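You operate a simulated robot arm through the tools that you are given. There is no shell and no other tool. Be economical: measure what you need, move in short steps, check, and stop when the job is done.

The job below is to be done with a simulated robot arm. You get a single attempt, and the scene is never put back.

## Task
Take the grey bulb and put it on top of the blue hand pad. Put the tin labelled "paste" from the top of the wooden bench on the third shelf from the top of the blue rack and the tin labelled "glaze" on the lower shelf of the wooden bench. Do these in any order. Set down upright: grey bulb.

It is judged by the outcome, as a careful person would: the job done as asked, and still so three seconds after it is handed in. It fails if anything else is knocked over, pushed out of place, dropped, spilled or broken.

## Robot
A 7-joint arm with a two-finger parallel gripper on a trunk, on a base that drives. Base frame: it is fixed to the floor where the robot stands at the start and does not move with it; the origin is under the middle of the robot, x ahead of it, y to its left, z up; the surface under the hand at the start is at about z = 90. Lengths are in cm, angles in rad, forces in N, time in s.
With the tool pointing down near the work surface it reaches from about 36 to 78 cm from the robot's upright axis, wherever it stands. Its first joint turns from -2.496 to 2.496 rad. Places, roughly: blue hand pad [50, 175, 100]; lower shelf of the wooden bench [50, 70, 30]; third shelf of the blue rack [70, 280, 90]; tin [75, 125, 100]. Payload 3 kg.
The tool frame sits at the grasp point between the pads (the TCP): z along the fingers, y along the line on which they close. The tips reach 3 cm beyond it. The gripper opens to 11 cm. The fingers are 2 cm wide and 1 cm thick; the gripper's body (4.8 by 11.2 cm) begins 5.5 cm behind the TCP.
Orientation is that of the tool frame in the base frame, as a unit quaternion [w, x, y, z]. With the fingers straight down and closing along the base's y, the tool's x points along the base's -x, its y along +y and its z along -z.

## Interface
- The arm moves only by the tool step_arm. Its argument "commands" is one flat list of numbers, 7 for each row, row after row: the turn, a rotation vector about the base's x, y, z in degrees, then the shift along the base's x, y, z in cm, then the finger opening in cm, from 0 to 11. In form: [rx, ry, rz, dx, dy, dz, gripper, rx, ry, rz, dx, dy, dz, gripper, ...]. A call has 1 to 10 rows; each row shifts and turns the commanded pose from where the row before left it. Rows are played at 5 a second. More than 5 cm and 0.15 rad between two rows, or a gripper value outside its range, and nothing of the call is played. Where a pose cannot be reached the arm comes as near as it can. A force on the tool above 40 N (or 10 N above the force at the start of the call, whichever is more), or a blocked arm, ends the call early, and 0.2 s more pass. The fingers move at their own pace (about 15.3 cm/s each) and stop on an object; they squeeze with about 38 N. The grip force told is the motor's: it shows also when the fingers shut on nothing. Time passes only in rows, and 0.2 s behind the last, so rows that do not move let the fingers close. It gives the time, the measured TCP pose, the force on the tool (base axes), the opening and the grip force at its end, in the units of the frame above (readings bear some noise), with the torque about the TCP (base axes, N m) and any sound that the robot's microphone picked up, and new pictures: "show" is both (left out), scene, wrist or none.
- Cameras (640 x 400 px; columns grow to the right, rows downward): "scene" is now at [54.58, 34.33, 134.48]; the picture's right is [-0.00, -0.17, -0.99], its down [-0.67, -0.73, 0.13] and it looks along [-0.74, 0.66, -0.11] (base axes); focal length 214 px, centre (320, 200). "wrist" rides on the gripper at [7.2, 1.7, -10.3] in the tool frame; the picture's right is [-0.23, 0.97, 0.00], its down [-0.76, -0.18, -0.62] and it looks along [-0.61, -0.14, 0.78] (tool axes); focal length 222 px, centre (320, 200). There is no depth. A picture from a camera that has moved, and an enlarged one, comes with that camera's place and axes in the base frame and with its lens.
- raise_lower(by): slides the trunk up (or, below 0, down) by that many cm; the arm and the scene camera ride with it, the base frame stays. It gives what a move gives, with no picture.
- drive_base(legs): drives the robot by 1 to 6 legs, each [ahead, turn to the left] in cm and rad, along the robot's own axes; the way and the turn of a leg run together, so that a leg with both is an arc; at most 150 cm and 3.142 rad a leg. The arm and the cameras ride along, it lands a little off, and it stops where it bumps. It gives what a move gives, and a new picture of the scene camera.
- head_to(pan, tilt): turns the head with the scene camera to pan (to the left, within 1.396 rad either way) and tilt (down, from -0.506 to 1.204), counted from straight ahead of the robot. It gives what a move gives, and a new picture of the scene camera.
- zoom(camera, box): a new picture of the part [left, top, right, bottom] of that camera's present view, enlarged. The clock stands still meanwhile.
- hand_in(): hands the job in; it is judged then, once.

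Work in short steps. Places have to be worked out from the pictures, the camera data and where the tool is seen: move nearer, look again, correct. Check each grasp and each placing, and mend what went wrong. You have 165 turns and 260 pictures in all, those below and enlarged ones among them. Open the gripper and draw the arm clear of the work before you hand the job in, unless the task says otherwise; then end with one line.

The tools are called after "Emit:" as name(argument=value, ...) on one line, values as JSON. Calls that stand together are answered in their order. step_arm: Moves the arm, as the interface text tells. Its arguments: {"type":"object","properties":{"commands":{"type":"array","items":{"type":"number"}},"show":{"type":"string","enum":["both","scene","wrist","none"]}},"required":["commands"]} The other tools are called the same way: raise_lower (by) slides the trunk up or down; drive_base (legs) drives the base; head_to (pan, tilt) turns the head that bears the scene camera; zoom (camera, box) takes an enlarged picture of a part of a camera's view; hand_in () hands the job in.

At the start:

```text
time: 0.0
tcp_pos: [50.69, 26.53, 122.71]
tcp_rot: [0.0, 0.0, 1.0, 0.0]
force: [1.3, 0.1, 0.1]
moment: [-0.02, 0.01, 0.01]
grip_width: 10.99
grasp_force: 0.1
trunk travel left (down, up): [-32.5, 16.5]
robot x, y, heading: [-0.15, -0.11, 0.0]
head pan, tilt: [1.4, 0.836]
```

scene: 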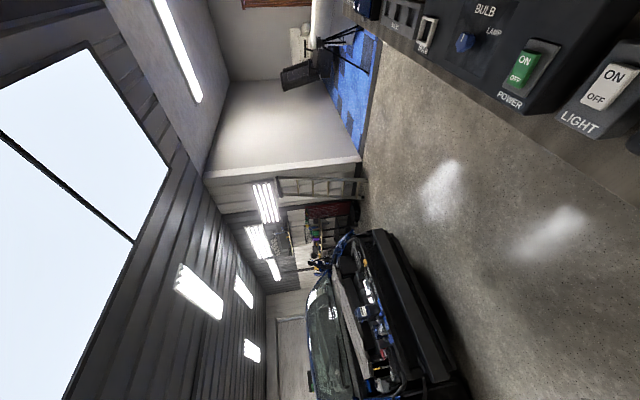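
wrist: 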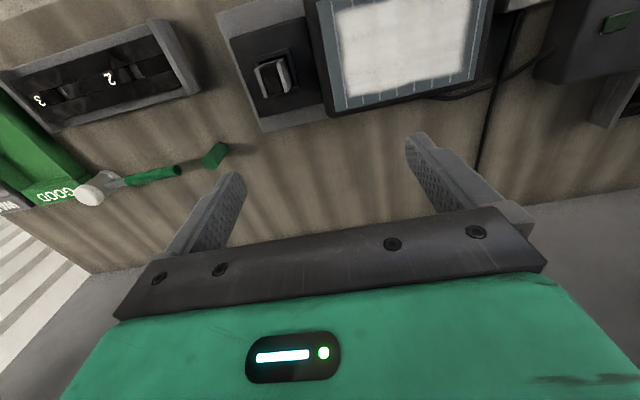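

The scene camera is rolled and looks off to the rear-left; I turn the head to see how the view moves and to look at the bench.

Emit:
head_to(pan=0.5, tilt=0.6)

```text
time: 1.2
tcp_pos: [50.69, 26.67, 122.66]
tcp_rot: [0.0, 0.0, 1.0, 0.0]
force: [0.1, 0.4, 0.4]
moment: [0.0, -0.01, -0.03]
grip_width: 10.99
grasp_force: 0.0
trunk travel left (down, up): [-32.5, 16.5]
robot x, y, heading: [0.05, -0.08, 0.001]
head pan, tilt: [0.499, 0.6]
camera scene: at [56.57, 30.8, 128.11], right [0.0, -0.88, -0.48], down [-0.82, -0.27, 0.5], along [-0.57, 0.4, -0.72], focal length 214 px, centre (320, 200)
```

scene: 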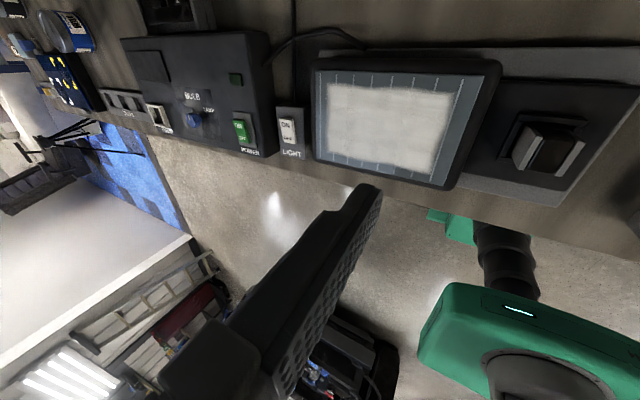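

The camera sits out in front, looking back at the robot. I try other head angles to learn the range.

Emit:
head_to(pan=1.396, tilt=-0.5)

Emit:
head_to(pan=-1.0, tilt=0.0)

```text
time: 2.5
tcp_pos: [50.81, 26.53, 122.69]
tcp_rot: [0.001, -0.001, 1.0, 0.0]
force: [0.9, 0.0, -0.7]
moment: [0.0, 0.0, -0.03]
grip_width: 11.0
grasp_force: 0.0
trunk travel left (down, up): [-32.5, 16.5]
robot x, y, heading: [-0.01, 0.08, -0.003]
head pan, tilt: [1.396, -0.499]
camera scene: at [66.09, 33.17, 134.69], right [0.0, -0.17, -0.98], down [-0.88, 0.47, -0.08], along [0.48, 0.86, -0.15], focal length 214 px, centre (320, 200)
```

scene: 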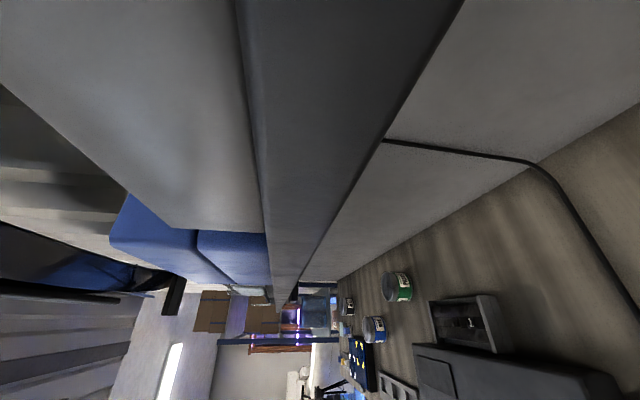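

```text
time: 4.7
tcp_pos: [50.8, 26.4, 122.66]
tcp_rot: [0.0, 0.0, 1.0, 0.0]
force: [-0.2, 1.0, -0.4]
moment: [-0.01, -0.01, 0.0]
grip_width: 10.96
grasp_force: 0.0
trunk travel left (down, up): [-32.5, 16.5]
robot x, y, heading: [0.04, -0.12, -0.001]
head pan, tilt: [-1.0, 0.0]
camera scene: at [62.09, 18.99, 131.0], right [0.0, -0.54, 0.84], down [-1.0, 0.0, 0.0], along [0.0, -0.84, -0.54], focal length 214 px, centre (320, 200)
```

scene: 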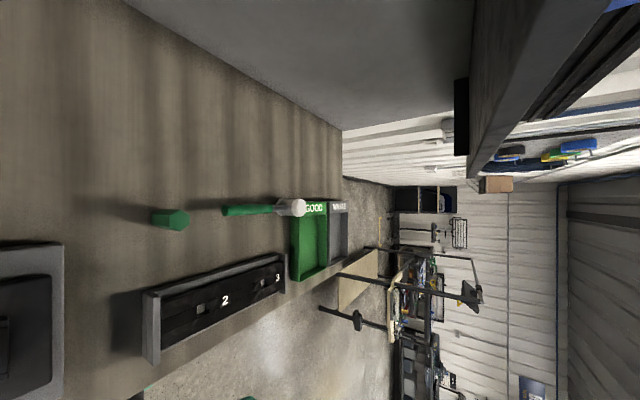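

So at pan 0/tilt 0 the camera looks straight down, pan swings it left, negative tilt swings it forward. I look left along the bench.

Emit:
head_to(pan=1.25, tilt=-0.1)

```text
time: 6.8
tcp_pos: [50.68, 26.62, 122.74]
tcp_rot: [0.0, 0.0, 1.0, 0.0]
force: [0.1, 0.8, 0.1]
moment: [0.01, -0.01, -0.01]
grip_width: 11.01
grasp_force: 0.1
trunk travel left (down, up): [-32.5, 16.5]
robot x, y, heading: [-0.01, -0.11, 0.001]
head pan, tilt: [1.25, -0.099]
camera scene: at [62.97, 34.82, 133.11], right [0.0, -0.32, -0.95], down [-1.0, 0.09, -0.03], along [0.1, 0.94, -0.31], focal length 214 px, centre (320, 200)
```

scene: 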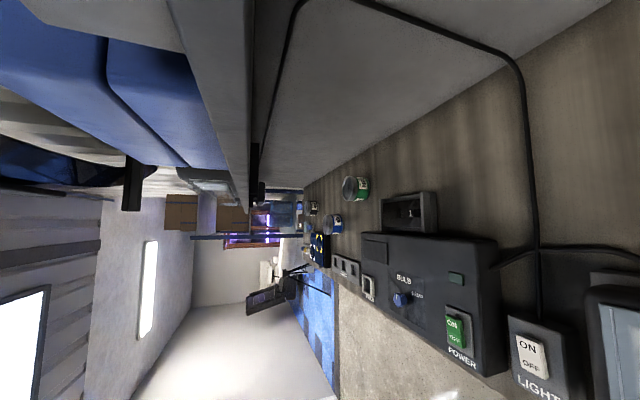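

Emit:
zoom(camera="scene", box=[220, 160, 400, 300])

```text
2.86 times, centred on (310, 230) of scene
camera zoom: at [62.97, 34.82, 133.11], right [0.0, -0.32, -0.95], down [-1.0, 0.09, -0.03], along [0.1, 0.94, -0.31], focal length 613 px, centre (349, 114)
```

zoom: 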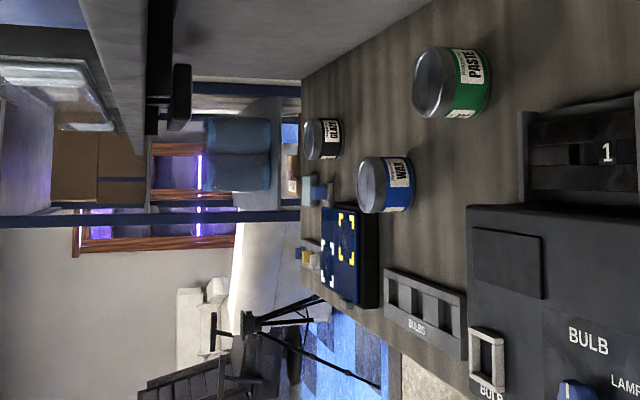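

Tins: PASTE near (76,105), WAX (61,131), GLAZE (71,170), pad near (47,155). I back away from the bench, drive left along it and face it again.

Emit:
drive_base(legs=[[-40, 0], [0, 1.571], [130, 0], [0, -1.571]])

```text
time: 23.3
tcp_pos: [9.7, 157.27, 122.74]
tcp_rot: [0.0, -0.009, 1.0, 0.0]
force: [0.2, 0.4, -0.1]
moment: [0.0, -0.01, 0.0]
grip_width: 10.98
grasp_force: 0.0
trunk travel left (down, up): [-32.5, 16.5]
robot x, y, heading: [-40.77, 135.32, 0.025]
head pan, tilt: [1.25, -0.099]
camera scene: at [21.76, 165.78, 133.11], right [0.0, -0.32, -0.95], down [-1.0, 0.08, -0.03], along [0.08, 0.95, -0.31], focal length 214 px, centre (320, 200)
```

scene: 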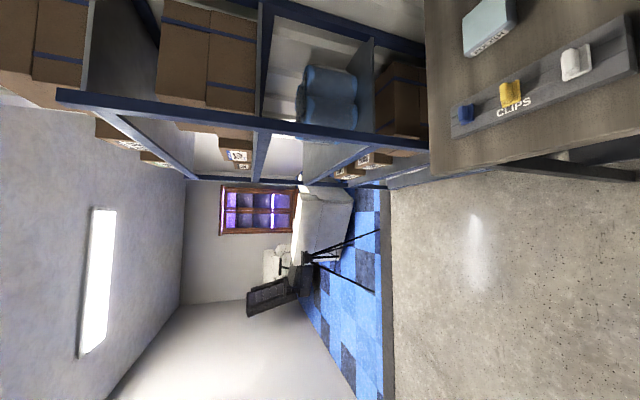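

Now I look toward the bench in front: pan small, tilt up.

Emit:
head_to(pan=0.0, tilt=-0.5)

Emit:
head_to(pan=-0.9, tilt=-0.5)

```text
time: 24.7
tcp_pos: [9.71, 157.31, 122.74]
tcp_rot: [0.0, -0.008, 1.0, 0.001]
force: [-1.3, 0.2, -0.4]
moment: [0.03, 0.02, 0.0]
grip_width: 11.0
grasp_force: 0.1
trunk travel left (down, up): [-32.5, 16.5]
robot x, y, heading: [-41.01, 135.34, 0.022]
head pan, tilt: [0.0, -0.499]
camera scene: at [25.0, 157.58, 129.22], right [0.02, -1.0, 0.0], down [-0.88, -0.01, -0.48], along [0.48, 0.01, -0.88], focal length 214 px, centre (320, 200)
```

scene: 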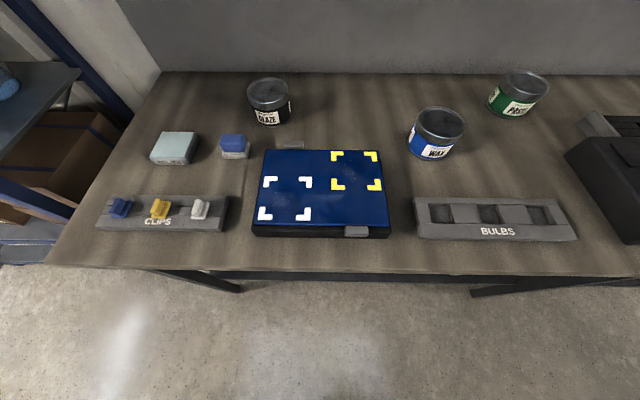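

```text
time: 25.9
tcp_pos: [9.69, 157.35, 122.79]
tcp_rot: [0.0, -0.008, 1.0, 0.0]
force: [-0.2, -0.8, -1.2]
moment: [-0.02, 0.01, 0.01]
grip_width: 11.0
grasp_force: 0.0
trunk travel left (down, up): [-32.5, 16.5]
robot x, y, heading: [-40.52, 135.5, 0.026]
head pan, tilt: [-0.901, -0.499]
camera scene: at [25.09, 152.31, 131.76], right [0.01, -0.62, 0.78], down [-0.87, -0.39, -0.3], along [0.49, -0.68, -0.55], focal length 214 px, centre (320, 200)
```

scene: 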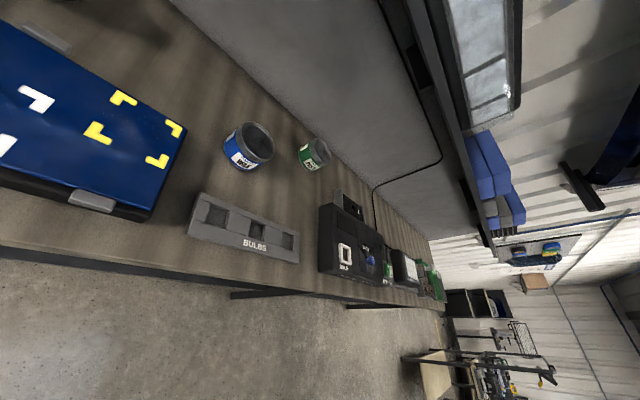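

I need to identify the pad and the bulb; zoom from the frontal view.

Emit:
zoom(camera="scene", box=[180, 180, 310, 270])

Emit:
head_to(pan=0.0, tilt=-0.4)

Emit:
zoom(camera="scene", box=[80, 80, 400, 280])

Emit:
zoom(camera="scene", box=[380, 80, 640, 240])

```text
4.44 times, centred on (245, 225) of scene
camera zoom: at [25.09, 152.31, 131.76], right [0.01, -0.62, 0.78], down [-0.87, -0.39, -0.3], along [0.49, -0.68, -0.55], focal length 953 px, centre (653, 89)
```

zoom: 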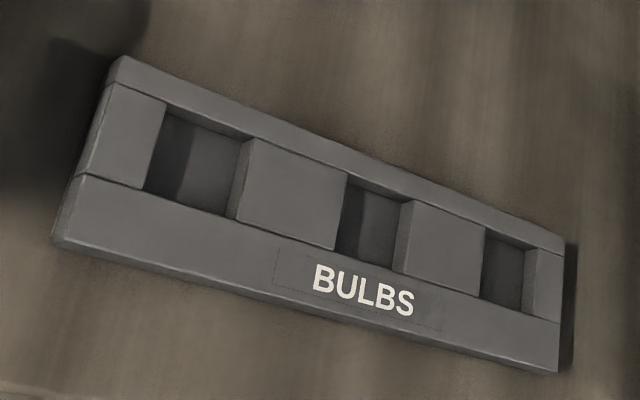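

```text
time: 27.1
tcp_pos: [9.6, 157.28, 122.79]
tcp_rot: [-0.001, -0.009, 1.0, 0.0]
force: [-0.1, 0.1, 0.0]
moment: [0.02, 0.01, 0.03]
grip_width: 11.0
grasp_force: 0.0
trunk travel left (down, up): [-32.5, 16.5]
robot x, y, heading: [-40.72, 135.38, 0.024]
head pan, tilt: [0.0, -0.4]
camera scene: at [24.3, 157.56, 128.61], right [0.02, -1.0, 0.0], down [-0.92, -0.02, -0.39], along [0.39, 0.01, -0.92], focal length 214 px, centre (320, 200)
```

scene: 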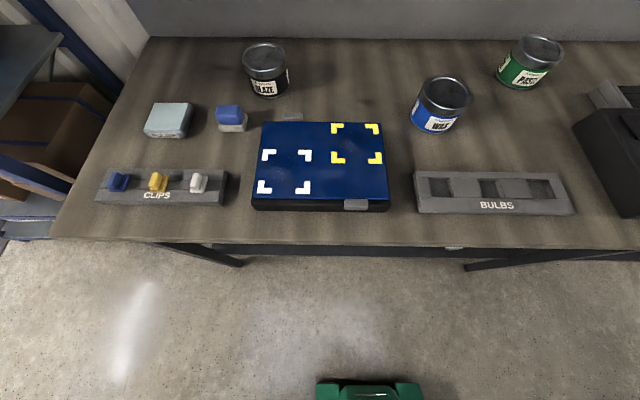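

```text
2.00 times, centred on (240, 180) of scene
camera zoom: at [24.3, 157.56, 128.61], right [0.02, -1.0, 0.0], down [-0.92, -0.02, -0.39], along [0.39, 0.01, -0.92], focal length 429 px, centre (480, 240)
```

zoom: 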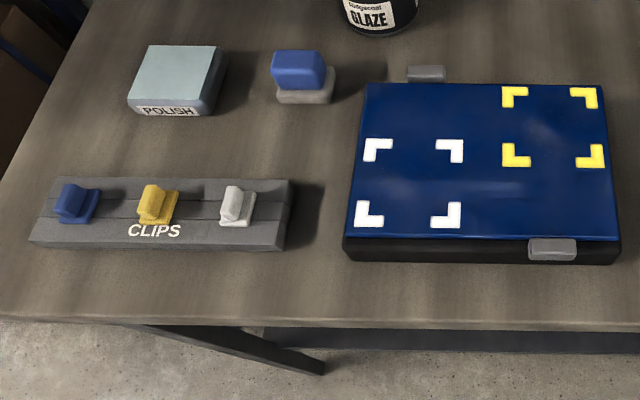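

```text
2.46 times, centred on (510, 160) of scene
camera zoom: at [24.3, 157.56, 128.61], right [0.02, -1.0, 0.0], down [-0.92, -0.02, -0.39], along [0.39, 0.01, -0.92], focal length 528 px, centre (-148, 298)
```

zoom: 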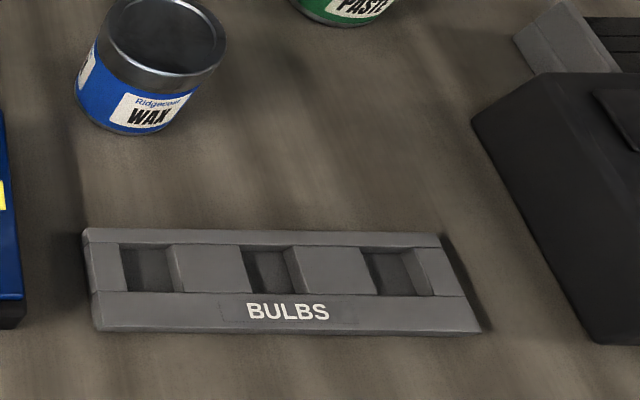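

The BULBS holder is empty, so the bulb is elsewhere. I look along the right side of the bench in detail.

Emit:
head_to(pan=-0.95, tilt=-0.4)

Emit:
zoom(camera="scene", box=[270, 140, 430, 240])

Emit:
zoom(camera="scene", box=[360, 180, 480, 255])

```text
time: 28.4
tcp_pos: [9.71, 157.36, 122.76]
tcp_rot: [0.0, -0.008, 1.0, 0.0]
force: [0.5, 0.1, -0.5]
moment: [0.0, 0.03, -0.02]
grip_width: 11.01
grasp_force: 0.1
trunk travel left (down, up): [-32.5, 16.5]
robot x, y, heading: [-40.75, 135.7, 0.021]
head pan, tilt: [-0.949, -0.4]
camera scene: at [24.4, 151.62, 131.65], right [0.01, -0.58, 0.81], down [-0.92, -0.33, -0.23], along [0.4, -0.74, -0.54], focal length 214 px, centre (320, 200)
```

scene: 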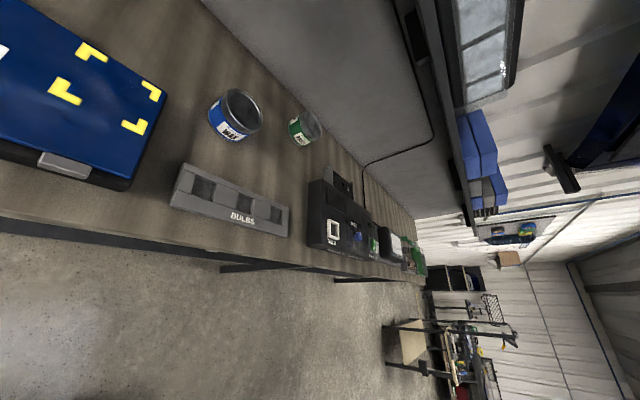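

```text
4.00 times, centred on (350, 190) of scene
camera zoom: at [24.4, 151.62, 131.65], right [0.01, -0.58, 0.81], down [-0.92, -0.33, -0.23], along [0.4, -0.74, -0.54], focal length 858 px, centre (200, 240)
```

zoom: 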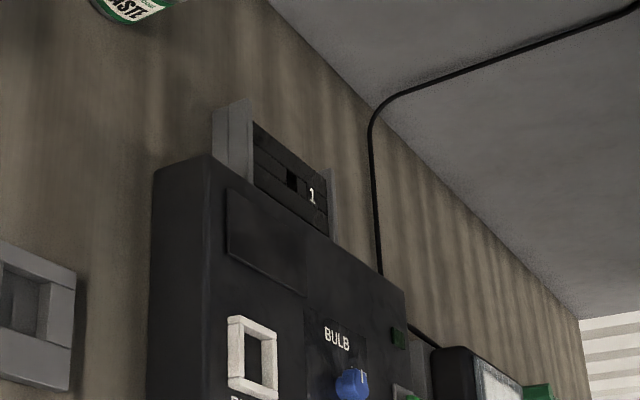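

```text
5.33 times, centred on (420, 218) of scene
camera zoom: at [24.4, 151.62, 131.65], right [0.01, -0.58, 0.81], down [-0.92, -0.33, -0.23], along [0.4, -0.74, -0.54], focal length 1144 px, centre (-213, 107)
```

zoom: 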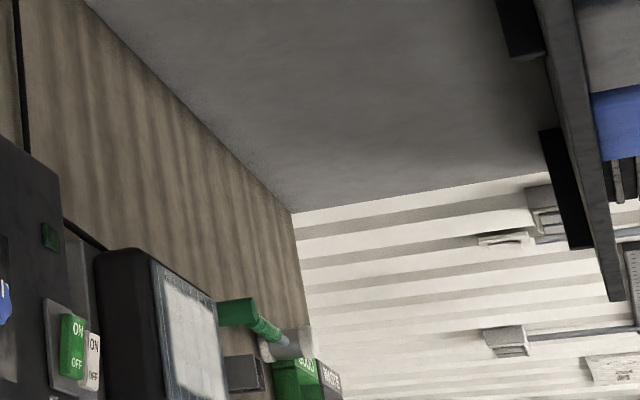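

No bulb seen yet. I back off further and lower the trunk to see the bench's lower shelf.

Emit:
drive_base(legs=[[-45, 0]])

Emit:
raise_lower(by=-30)

Emit:
head_to(pan=0.0, tilt=-0.506)

Emit:
head_to(pan=-0.8, tilt=-0.506)

```text
time: 31.1
tcp_pos: [-35.5, 156.37, 122.67]
tcp_rot: [-0.001, -0.01, 1.0, 0.0]
force: [0.7, -0.3, 0.0]
moment: [-0.02, -0.01, 0.0]
grip_width: 10.96
grasp_force: 0.1
trunk travel left (down, up): [-32.5, 16.5]
robot x, y, heading: [-85.98, 134.03, 0.029]
head pan, tilt: [-0.949, -0.4]
camera scene: at [-20.85, 150.67, 131.65], right [0.01, -0.58, 0.81], down [-0.91, -0.33, -0.23], along [0.4, -0.74, -0.54], focal length 214 px, centre (320, 200)
```

scene: 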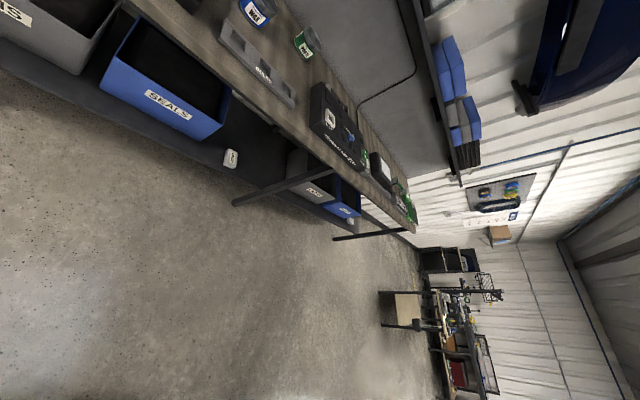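

```text
time: 34.1
tcp_pos: [-35.61, 156.33, 92.81]
tcp_rot: [0.0, -0.01, 1.0, 0.0]
force: [0.4, 1.2, 0.4]
moment: [-0.02, -0.03, 0.01]
grip_width: 11.01
grasp_force: 0.0
trunk travel left (down, up): [-2.5, 46.5]
robot x, y, heading: [-85.65, 133.98, 0.027]
head pan, tilt: [-0.949, -0.4]
```

```text
time: 35.3
tcp_pos: [-35.56, 156.29, 92.72]
tcp_rot: [0.0, -0.01, 1.0, 0.001]
force: [0.9, -0.6, 0.0]
moment: [0.03, 0.02, 0.01]
grip_width: 11.0
grasp_force: 0.2
trunk travel left (down, up): [-2.5, 46.5]
robot x, y, heading: [-86.15, 134.05, 0.02]
head pan, tilt: [0.0, -0.499]
camera scene: at [-20.3, 156.62, 99.27], right [0.02, -1.0, 0.0], down [-0.88, -0.02, -0.48], along [0.48, 0.01, -0.88], focal length 214 px, centre (320, 200)
```

scene: 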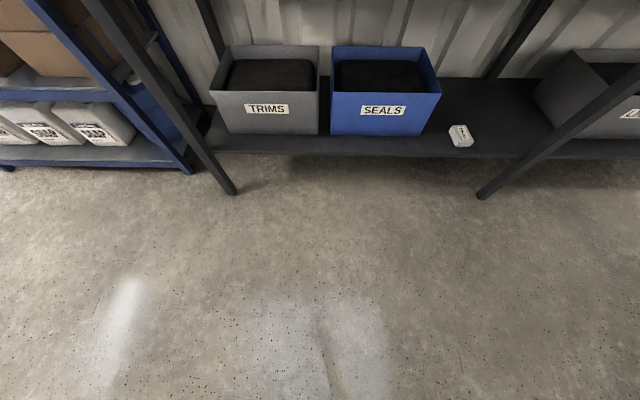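

```text
time: 36.4
tcp_pos: [-35.67, 156.31, 92.9]
tcp_rot: [0.0, -0.009, 1.0, 0.0]
force: [-0.5, 0.1, -0.4]
moment: [-0.05, 0.02, -0.02]
grip_width: 11.0
grasp_force: 0.1
trunk travel left (down, up): [-2.5, 46.5]
robot x, y, heading: [-85.88, 134.39, 0.029]
head pan, tilt: [-0.799, -0.499]
camera scene: at [-20.2, 151.83, 101.3], right [0.01, -0.7, 0.72], down [-0.87, -0.36, -0.33], along [0.49, -0.62, -0.61], focal length 214 px, centre (320, 200)
```

scene: 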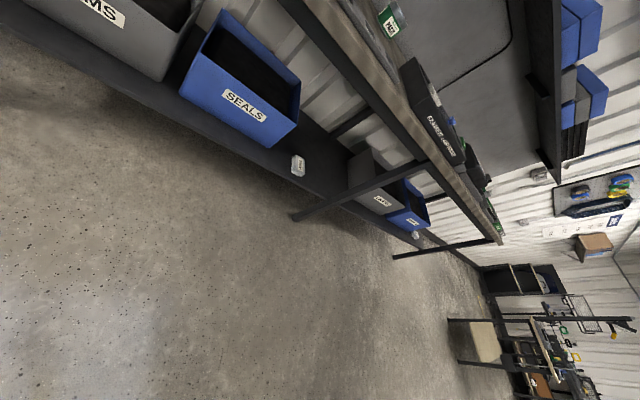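

Small whitish objects lie on the lower shelf; I zoom.

Emit:
zoom(camera="scene", box=[260, 140, 340, 190])

Emit:
zoom(camera="scene", box=[350, 160, 450, 260])

```text
8.00 times, centred on (300, 165) of scene
camera zoom: at [-20.2, 151.83, 101.3], right [0.01, -0.7, 0.72], down [-0.87, -0.36, -0.33], along [0.49, -0.62, -0.61], focal length 1716 px, centre (480, 480)
```

zoom: 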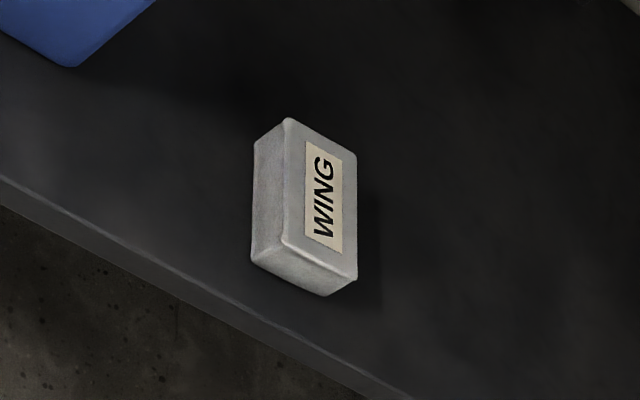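

```text
4.00 times, centred on (400, 210) of scene
camera zoom: at [-20.2, 151.83, 101.3], right [0.01, -0.7, 0.72], down [-0.87, -0.36, -0.33], along [0.49, -0.62, -0.61], focal length 858 px, centre (0, 160)
```

zoom: 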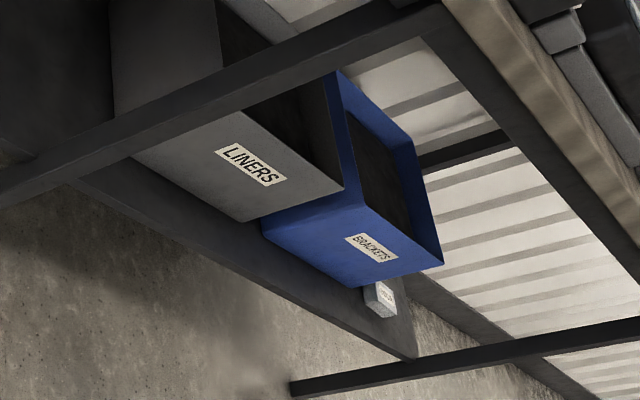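

Not bulbs. I raise the trunk and move to face the middle of the bench (y≈65) to look at the tester and right end.

Emit:
raise_lower(by=46)

Emit:
head_to(pan=0.0, tilt=-0.4)

Emit:
drive_base(legs=[[0, -1.6], [90, 0], [0, 1.571], [48, 0]])

```text
refused: 46 is not a number from -40 to 40
```

```text
time: 37.6
tcp_pos: [-35.66, 156.24, 92.86]
tcp_rot: [0.001, -0.01, 1.0, 0.0]
force: [0.3, -0.4, 0.2]
moment: [0.0, 0.0, 0.0]
grip_width: 10.97
grasp_force: 0.1
trunk travel left (down, up): [-2.5, 46.5]
robot x, y, heading: [-85.84, 134.17, 0.031]
head pan, tilt: [0.0, -0.4]
camera scene: at [-21.0, 156.61, 98.66], right [0.02, -1.0, 0.0], down [-0.92, -0.02, -0.39], along [0.39, 0.01, -0.92], focal length 214 px, centre (320, 200)
```

scene: 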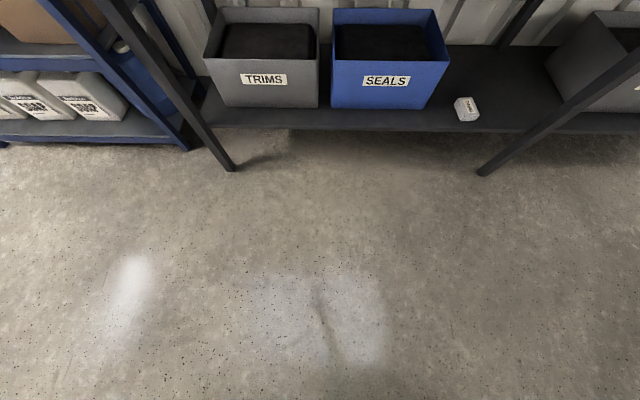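

```text
time: 52.8
tcp_pos: [12.02, 66.61, 92.79]
tcp_rot: [-0.001, -0.006, 1.0, 0.0]
force: [0.4, 0.5, -0.1]
moment: [-0.02, 0.0, 0.0]
grip_width: 11.01
grasp_force: 0.0
trunk travel left (down, up): [-2.5, 46.5]
robot x, y, heading: [-38.59, 42.51, 0.017]
head pan, tilt: [0.0, -0.4]
camera scene: at [26.58, 66.8, 98.64], right [0.01, -1.0, 0.0], down [-0.92, -0.01, -0.39], along [0.39, 0.0, -0.92], focal length 214 px, centre (320, 200)
```

scene: 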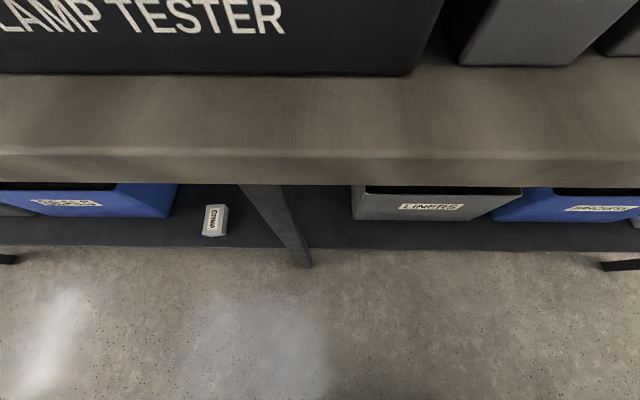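

The raise was refused, but nothing was touched. I raise 40 now and look.

Emit:
raise_lower(by=40)

Emit:
head_to(pan=0.0, tilt=-0.45)

Emit:
head_to(pan=-0.7, tilt=-0.4)

```text
time: 56.6
tcp_pos: [11.91, 66.66, 132.79]
tcp_rot: [0.0, -0.005, 1.0, 0.0]
force: [0.4, 0.2, 0.3]
moment: [-0.02, 0.0, -0.01]
grip_width: 10.99
grasp_force: 0.1
trunk travel left (down, up): [-42.5, 6.5]
robot x, y, heading: [-38.31, 42.75, 0.015]
head pan, tilt: [0.0, -0.4]
```

```text
time: 57.2
tcp_pos: [11.94, 66.63, 132.87]
tcp_rot: [0.0, -0.006, 1.0, 0.0]
force: [0.8, -0.2, -0.5]
moment: [0.03, 0.01, -0.02]
grip_width: 11.0
grasp_force: 0.1
trunk travel left (down, up): [-42.5, 6.5]
robot x, y, heading: [-38.31, 42.41, 0.017]
head pan, tilt: [0.0, -0.45]
camera scene: at [26.95, 66.79, 138.99], right [0.01, -1.0, 0.0], down [-0.9, -0.01, -0.43], along [0.43, 0.0, -0.9], focal length 214 px, centre (320, 200)
```

scene: 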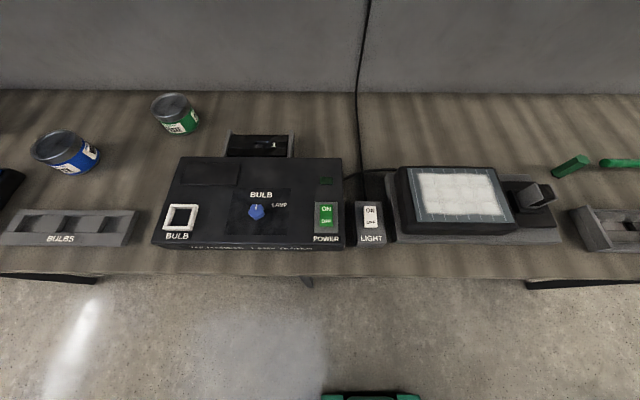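

```text
time: 58.3
tcp_pos: [11.95, 66.64, 132.88]
tcp_rot: [0.0, -0.006, 1.0, 0.001]
force: [-0.3, 0.4, -0.1]
moment: [-0.01, -0.05, 0.0]
grip_width: 11.02
grasp_force: 0.1
trunk travel left (down, up): [-42.5, 6.5]
robot x, y, heading: [-38.5, 42.6, 0.019]
head pan, tilt: [-0.7, -0.4]
camera scene: at [26.65, 62.08, 140.42], right [0.01, -0.76, 0.64], down [-0.92, -0.26, -0.3], along [0.4, -0.59, -0.7], focal length 214 px, centre (320, 200)
```

scene: 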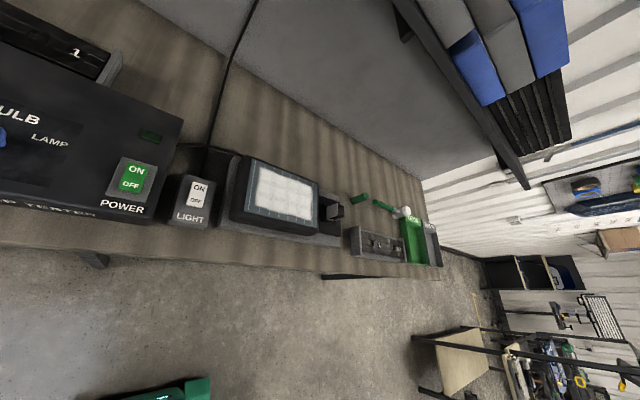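

Emit:
zoom(camera="scene", box=[310, 170, 470, 270])

Emit:
head_to(pan=0.9, tilt=-0.5)

```text
4.00 times, centred on (390, 220) of scene
camera zoom: at [26.65, 62.08, 140.42], right [0.01, -0.76, 0.64], down [-0.92, -0.26, -0.3], along [0.4, -0.59, -0.7], focal length 858 px, centre (40, 120)
```

zoom: 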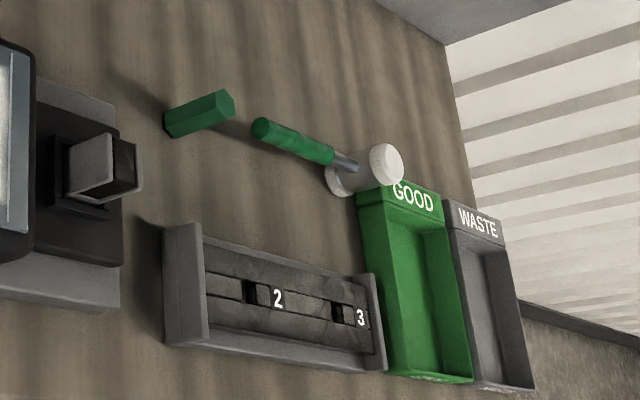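

```text
time: 60.0
tcp_pos: [11.89, 66.56, 132.86]
tcp_rot: [0.0, -0.006, 1.0, 0.0]
force: [-0.5, 1.1, -0.4]
moment: [-0.02, 0.01, 0.01]
grip_width: 11.01
grasp_force: 0.1
trunk travel left (down, up): [-42.5, 6.5]
robot x, y, heading: [-38.58, 42.48, 0.015]
head pan, tilt: [0.901, -0.499]
camera scene: at [27.22, 72.05, 141.84], right [0.01, -0.62, -0.78], down [-0.88, 0.36, -0.3], along [0.47, 0.69, -0.55], focal length 214 px, centre (320, 200)
```

scene: 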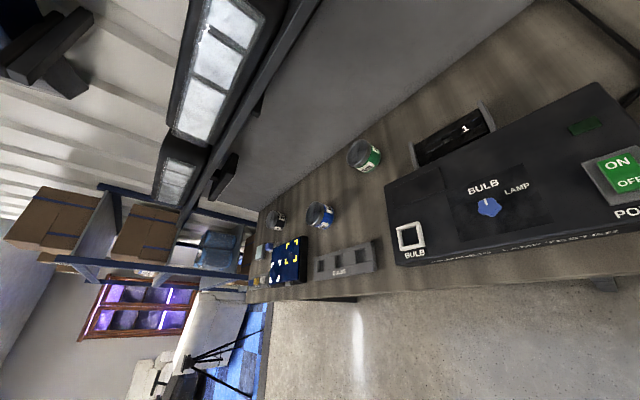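

No bulb on this half. I return to the pad area and look at the small objects more closely.

Emit:
head_to(pan=0.0, tilt=-0.35)

Emit:
drive_base(legs=[[-10, 0], [0, 1.555], [108, 0], [0, -1.571], [30, 0]])

Emit:
zoom(camera="scene", box=[120, 80, 440, 280])

```text
time: 61.1
tcp_pos: [11.99, 66.57, 132.88]
tcp_rot: [0.0, -0.006, 1.0, 0.0]
force: [-0.4, -0.3, -0.5]
moment: [-0.01, -0.01, 0.01]
grip_width: 11.0
grasp_force: 0.0
trunk travel left (down, up): [-42.5, 6.5]
robot x, y, heading: [-38.29, 42.28, 0.015]
head pan, tilt: [0.0, -0.351]
camera scene: at [26.22, 66.79, 138.42], right [0.01, -1.0, 0.0], down [-0.94, -0.01, -0.34], along [0.34, 0.0, -0.94], focal length 214 px, centre (320, 200)
```

scene: 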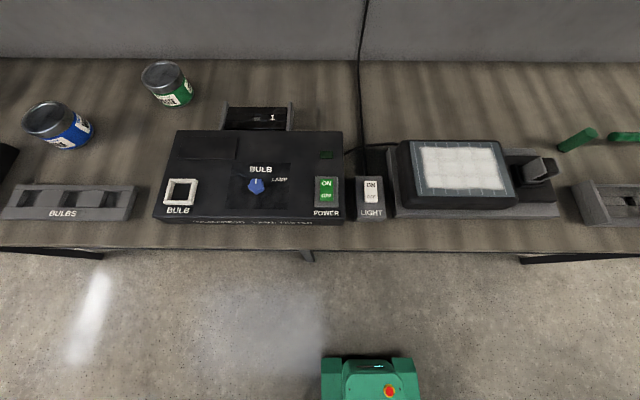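

```text
time: 76.9
tcp_pos: [33.94, 172.43, 132.77]
tcp_rot: [-0.001, 0.01, 1.0, -0.002]
force: [0.5, 0.5, 0.8]
moment: [-0.08, 0.0, 0.02]
grip_width: 10.99
grasp_force: 0.1
trunk travel left (down, up): [-42.5, 6.5]
robot x, y, heading: [-17.58, 152.92, -0.017]
head pan, tilt: [0.0, -0.351]
camera scene: at [48.23, 172.18, 138.33], right [-0.02, -1.0, 0.0], down [-0.94, 0.02, -0.34], along [0.34, -0.01, -0.94], focal length 214 px, centre (320, 200)
```

scene: 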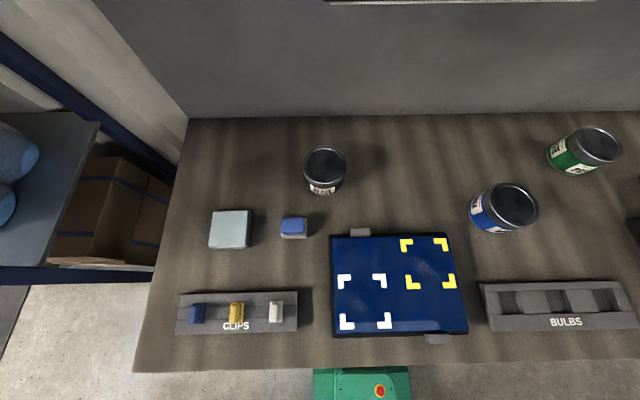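

```text
2.00 times, centred on (280, 180) of scene
camera zoom: at [48.23, 172.18, 138.33], right [-0.02, -1.0, 0.0], down [-0.94, 0.02, -0.34], along [0.34, -0.01, -0.94], focal length 429 px, centre (400, 240)
```

zoom: 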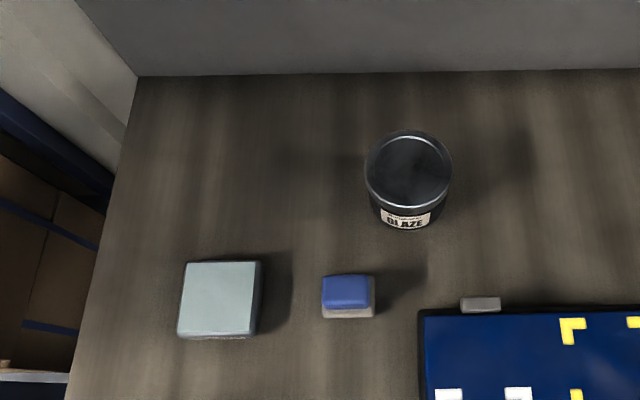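

Still no bulb. I scan the blue rack to the left.

Emit:
head_to(pan=1.0, tilt=-0.2)

Emit:
zoom(camera="scene", box=[0, 0, 320, 200])

Emit:
zoom(camera="scene", box=[240, 0, 480, 150])

```text
time: 78.2
tcp_pos: [33.89, 172.46, 132.81]
tcp_rot: [0.0, 0.011, 1.0, 0.0]
force: [0.8, 0.8, 0.3]
moment: [0.02, -0.02, -0.03]
grip_width: 10.98
grasp_force: 0.1
trunk travel left (down, up): [-42.5, 6.5]
robot x, y, heading: [-17.14, 153.41, -0.011]
head pan, tilt: [1.0, -0.201]
camera scene: at [47.05, 179.11, 141.54], right [-0.01, -0.54, -0.84], down [-0.98, 0.19, -0.11], along [0.22, 0.82, -0.53], focal length 214 px, centre (320, 200)
```

scene: 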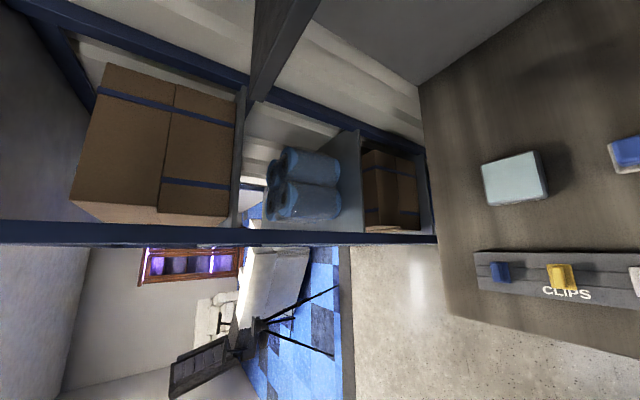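

```text
2.00 times, centred on (160, 100) of scene
camera zoom: at [47.05, 179.11, 141.54], right [-0.01, -0.54, -0.84], down [-0.98, 0.19, -0.11], along [0.22, 0.82, -0.53], focal length 429 px, centre (640, 400)
```

zoom: 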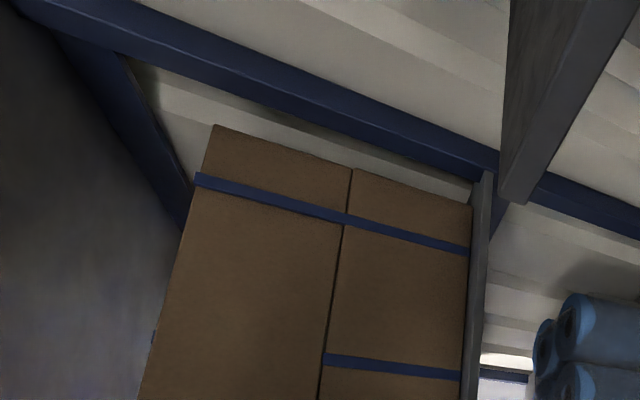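

```text
2.67 times, centred on (360, 75) of scene
camera zoom: at [47.05, 179.11, 141.54], right [-0.01, -0.54, -0.84], down [-0.98, 0.19, -0.11], along [0.22, 0.82, -0.53], focal length 572 px, centre (213, 533)
```

zoom: 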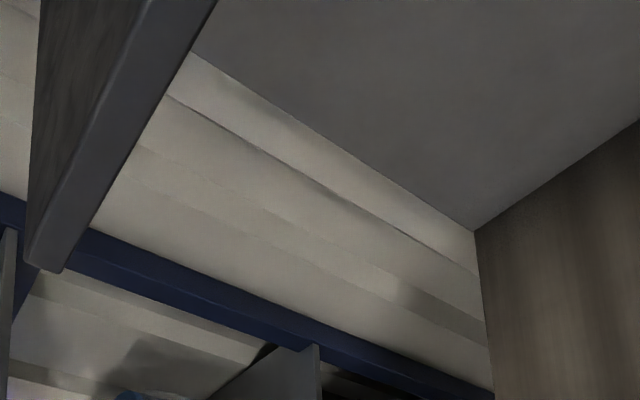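

The rack's third shelf (with blue rolls) sits near z≈88. I drive over to face the rack and look at it, also for the bulb.

Emit:
drive_base(legs=[[-35, 0], [0, 1.582], [95, 0], [0, -1.571]])

Emit:
head_to(pan=0.0, tilt=-0.506)

```text
time: 92.9
tcp_pos: [-2.08, 267.01, 132.99]
tcp_rot: [-0.001, 0.008, 1.0, 0.0]
force: [0.6, 0.0, 0.7]
moment: [-0.03, 0.03, -0.02]
grip_width: 10.99
grasp_force: 0.0
trunk travel left (down, up): [-42.5, 6.5]
robot x, y, heading: [-53.46, 252.66, 0.008]
head pan, tilt: [1.0, -0.201]
camera scene: at [11.09, 273.84, 141.52], right [-0.01, -0.54, -0.84], down [-0.98, 0.18, -0.11], along [0.21, 0.82, -0.53], focal length 214 px, centre (320, 200)
```

scene: 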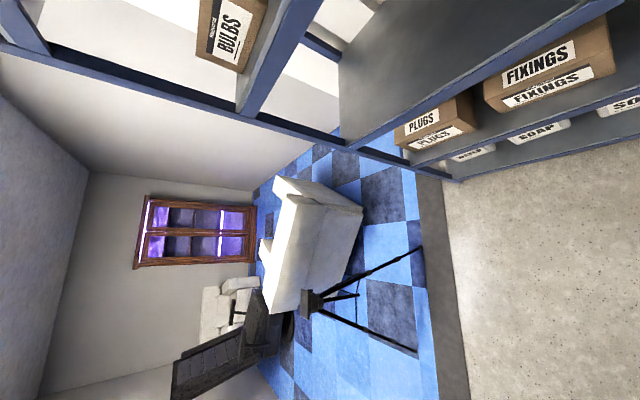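

```text
time: 94.2
tcp_pos: [-2.19, 267.1, 132.95]
tcp_rot: [0.0, 0.008, 1.0, -0.001]
force: [0.4, 0.5, 0.0]
moment: [-0.01, -0.01, -0.01]
grip_width: 11.01
grasp_force: 0.0
trunk travel left (down, up): [-42.5, 6.5]
robot x, y, heading: [-52.73, 252.51, 0.007]
head pan, tilt: [0.0, -0.499]
camera scene: at [13.14, 266.82, 139.41], right [-0.02, -1.0, 0.0], down [-0.88, 0.01, -0.48], along [0.48, -0.01, -0.88], focal length 214 px, centre (320, 200)
```

scene: 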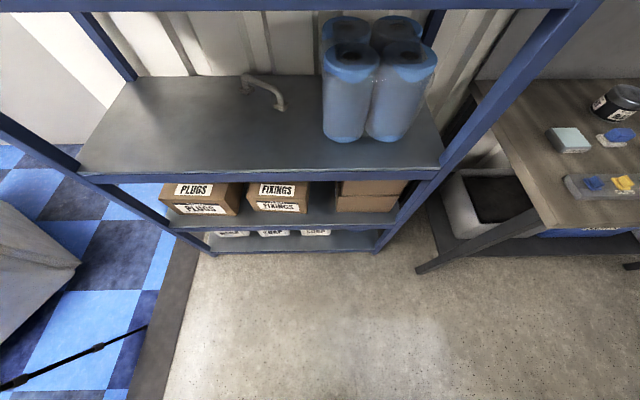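

The third shelf has free room left of the rolls, with a bent grey thing. I zoom, and look up at the "BULBS" box.

Emit:
zoom(camera="scene", box=[180, 50, 420, 200])

Emit:
head_to(pan=0.75, tilt=-0.506)

Emit:
head_to(pan=-0.75, tilt=-0.506)

```text
2.67 times, centred on (300, 125) of scene
camera zoom: at [13.14, 266.82, 139.41], right [-0.02, -1.0, 0.0], down [-0.88, 0.01, -0.48], along [0.48, -0.01, -0.88], focal length 572 px, centre (373, 400)
```

zoom: 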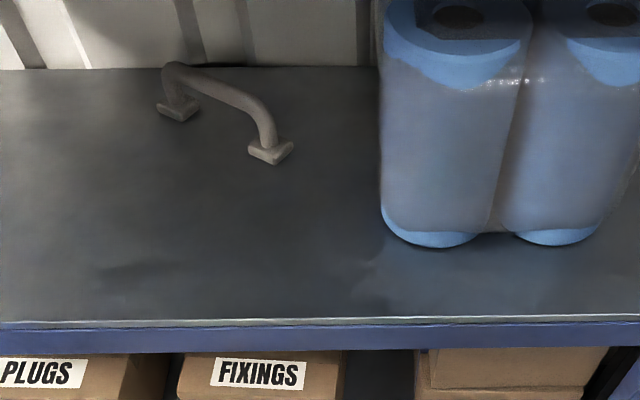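

```text
time: 95.3
tcp_pos: [-2.28, 267.03, 133.04]
tcp_rot: [0.0, 0.008, 1.0, 0.0]
force: [-0.6, -0.2, -0.4]
moment: [0.03, -0.03, 0.01]
grip_width: 11.0
grasp_force: 0.0
trunk travel left (down, up): [-42.5, 6.5]
robot x, y, heading: [-53.25, 252.48, 0.004]
head pan, tilt: [0.75, -0.499]
camera scene: at [13.22, 271.35, 141.21], right [-0.01, -0.73, -0.68], down [-0.87, 0.34, -0.35], along [0.49, 0.59, -0.64], focal length 214 px, centre (320, 200)
```

scene: 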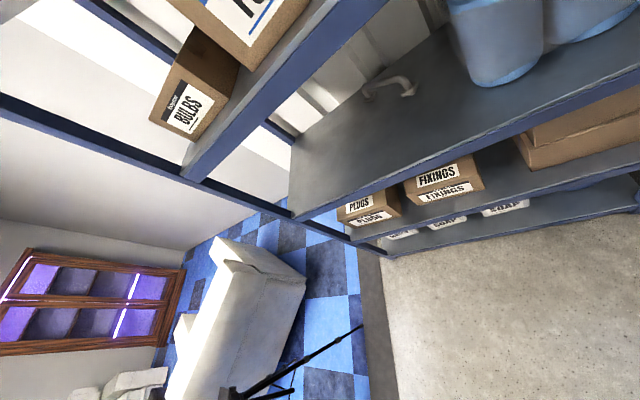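

```text
time: 96.9
tcp_pos: [-2.12, 267.1, 132.86]
tcp_rot: [0.0, 0.007, 1.0, 0.0]
force: [1.0, -0.4, 0.6]
moment: [0.0, -0.01, -0.01]
grip_width: 11.0
grasp_force: 0.1
trunk travel left (down, up): [-42.5, 6.5]
robot x, y, heading: [-53.15, 252.17, 0.005]
head pan, tilt: [-0.75, -0.499]
camera scene: at [13.07, 262.24, 141.21], right [-0.01, -0.73, 0.68], down [-0.88, -0.31, -0.35], along [0.47, -0.61, -0.64], focal length 214 px, centre (320, 200)
```

scene: 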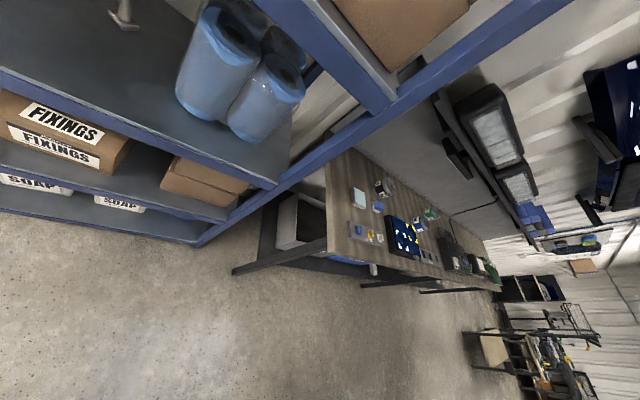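

The handle lies at the back of that shelf and must be avoided. The bulb isn't here; I want a close look at the clamp-like part beside the monitor near the start, so I drive back there.

Emit:
head_to(pan=0.0, tilt=-0.35)

Emit:
drive_base(legs=[[0, -1.575], [150, 0], [108, 0], [0, 1.571], [30, 0]])

Emit:
zoom(camera="scene", box=[180, 80, 500, 280])

```text
time: 98.0
tcp_pos: [-2.19, 266.97, 132.93]
tcp_rot: [0.0, 0.007, 1.0, 0.0]
force: [0.4, -0.7, -0.4]
moment: [0.03, -0.02, 0.01]
grip_width: 10.99
grasp_force: 0.1
trunk travel left (down, up): [-42.5, 6.5]
robot x, y, heading: [-53.55, 252.26, 0.006]
head pan, tilt: [0.0, -0.351]
camera scene: at [12.08, 266.81, 138.52], right [-0.02, -1.0, 0.0], down [-0.94, 0.01, -0.34], along [0.34, -0.01, -0.94], focal length 214 px, centre (320, 200)
```

scene: 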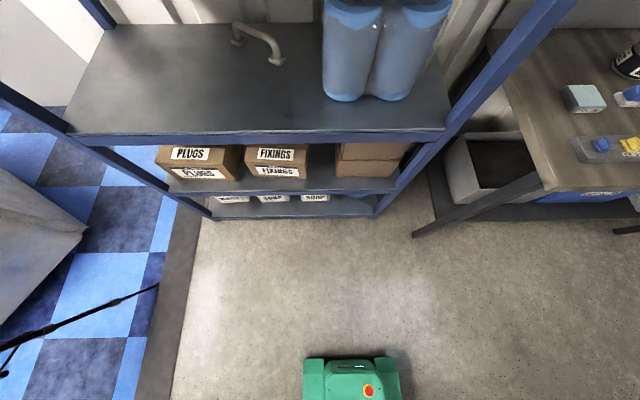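

```text
time: 120.0
tcp_pos: [30.24, 7.6, 132.8]
tcp_rot: [-0.001, 0.009, 1.0, 0.001]
force: [-0.3, -1.0, 0.5]
moment: [0.08, 0.05, -0.02]
grip_width: 11.0
grasp_force: 0.0
trunk travel left (down, up): [-42.5, 6.5]
robot x, y, heading: [-21.2, -10.99, -0.003]
head pan, tilt: [0.0, -0.351]
camera scene: at [44.48, 7.42, 138.47], right [-0.02, -1.0, 0.0], down [-0.94, 0.02, -0.34], along [0.34, -0.01, -0.94], focal length 214 px, centre (320, 200)
```

scene: 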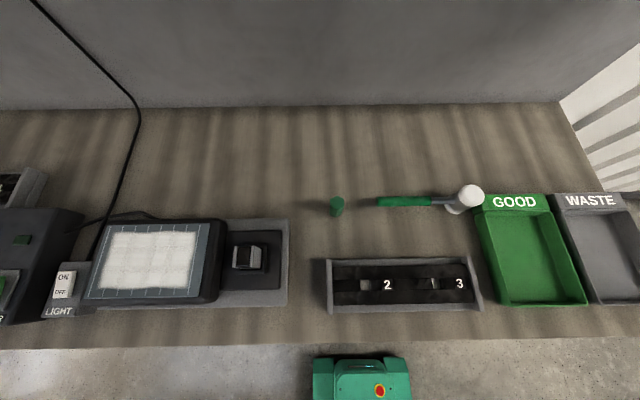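

```text
2.00 times, centred on (340, 180) of scene
camera zoom: at [44.48, 7.42, 138.47], right [-0.02, -1.0, 0.0], down [-0.94, 0.02, -0.34], along [0.34, -0.01, -0.94], focal length 429 px, centre (280, 240)
```

zoom: 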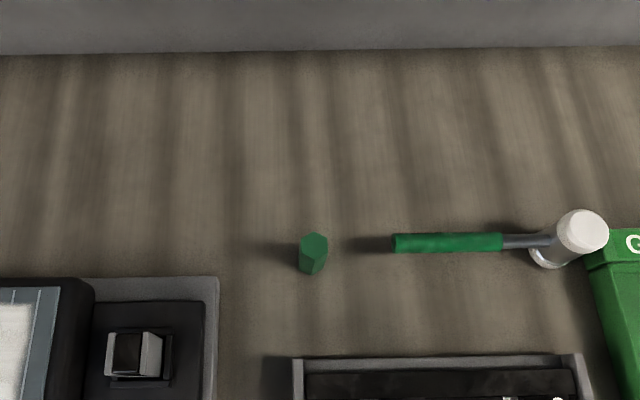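

Emit:
zoom(camera="scene", box=[216, 225, 296, 275])

Emit:
zoom(camera="scene", box=[320, 240, 480, 340])

Emit:
head_to(pan=0.3, tilt=0.5)

```text
8.00 times, centred on (256, 250) of scene
camera zoom: at [44.48, 7.42, 138.47], right [-0.02, -1.0, 0.0], down [-0.94, 0.02, -0.34], along [0.34, -0.01, -0.94], focal length 1716 px, centre (832, -200)
```

zoom: 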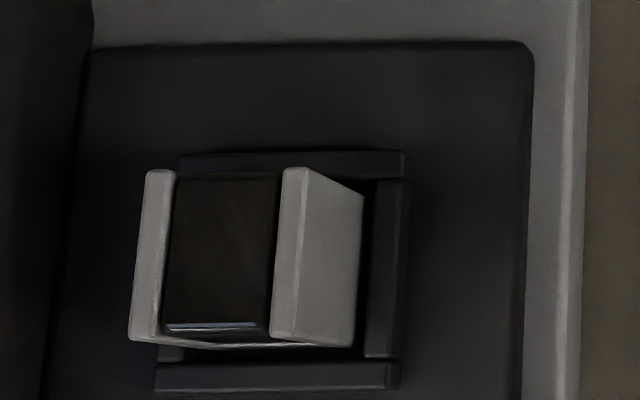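

```text
4.00 times, centred on (400, 290) of scene
camera zoom: at [44.48, 7.42, 138.47], right [-0.02, -1.0, 0.0], down [-0.94, 0.02, -0.34], along [0.34, -0.01, -0.94], focal length 858 px, centre (0, -160)
```

zoom: 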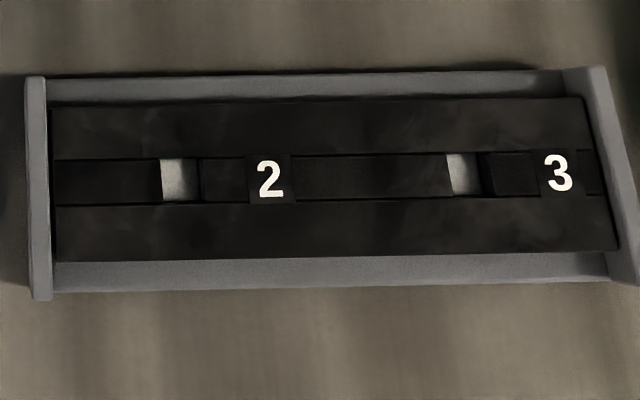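

```text
time: 121.2
tcp_pos: [30.15, 7.74, 132.98]
tcp_rot: [0.0, 0.009, 1.0, 0.0]
force: [0.1, 0.2, 0.5]
moment: [-0.03, 0.04, 0.0]
grip_width: 11.02
grasp_force: 0.2
trunk travel left (down, up): [-42.5, 6.5]
robot x, y, heading: [-20.9, -11.33, -0.015]
head pan, tilt: [0.3, 0.499]
camera scene: at [36.85, 10.41, 137.45], right [-0.02, -0.96, -0.3], down [-0.88, -0.13, 0.46], along [-0.47, 0.27, -0.84], focal length 214 px, centre (320, 200)
```

scene: 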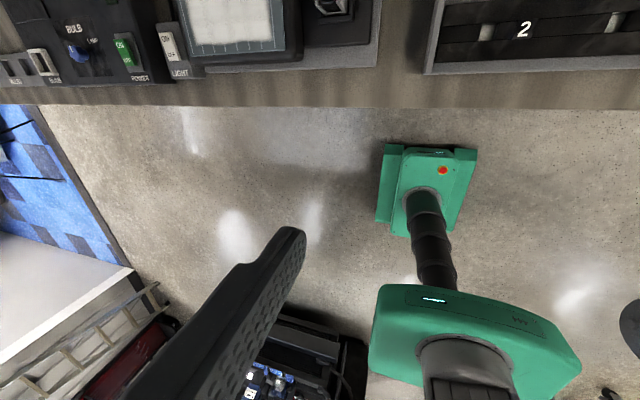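

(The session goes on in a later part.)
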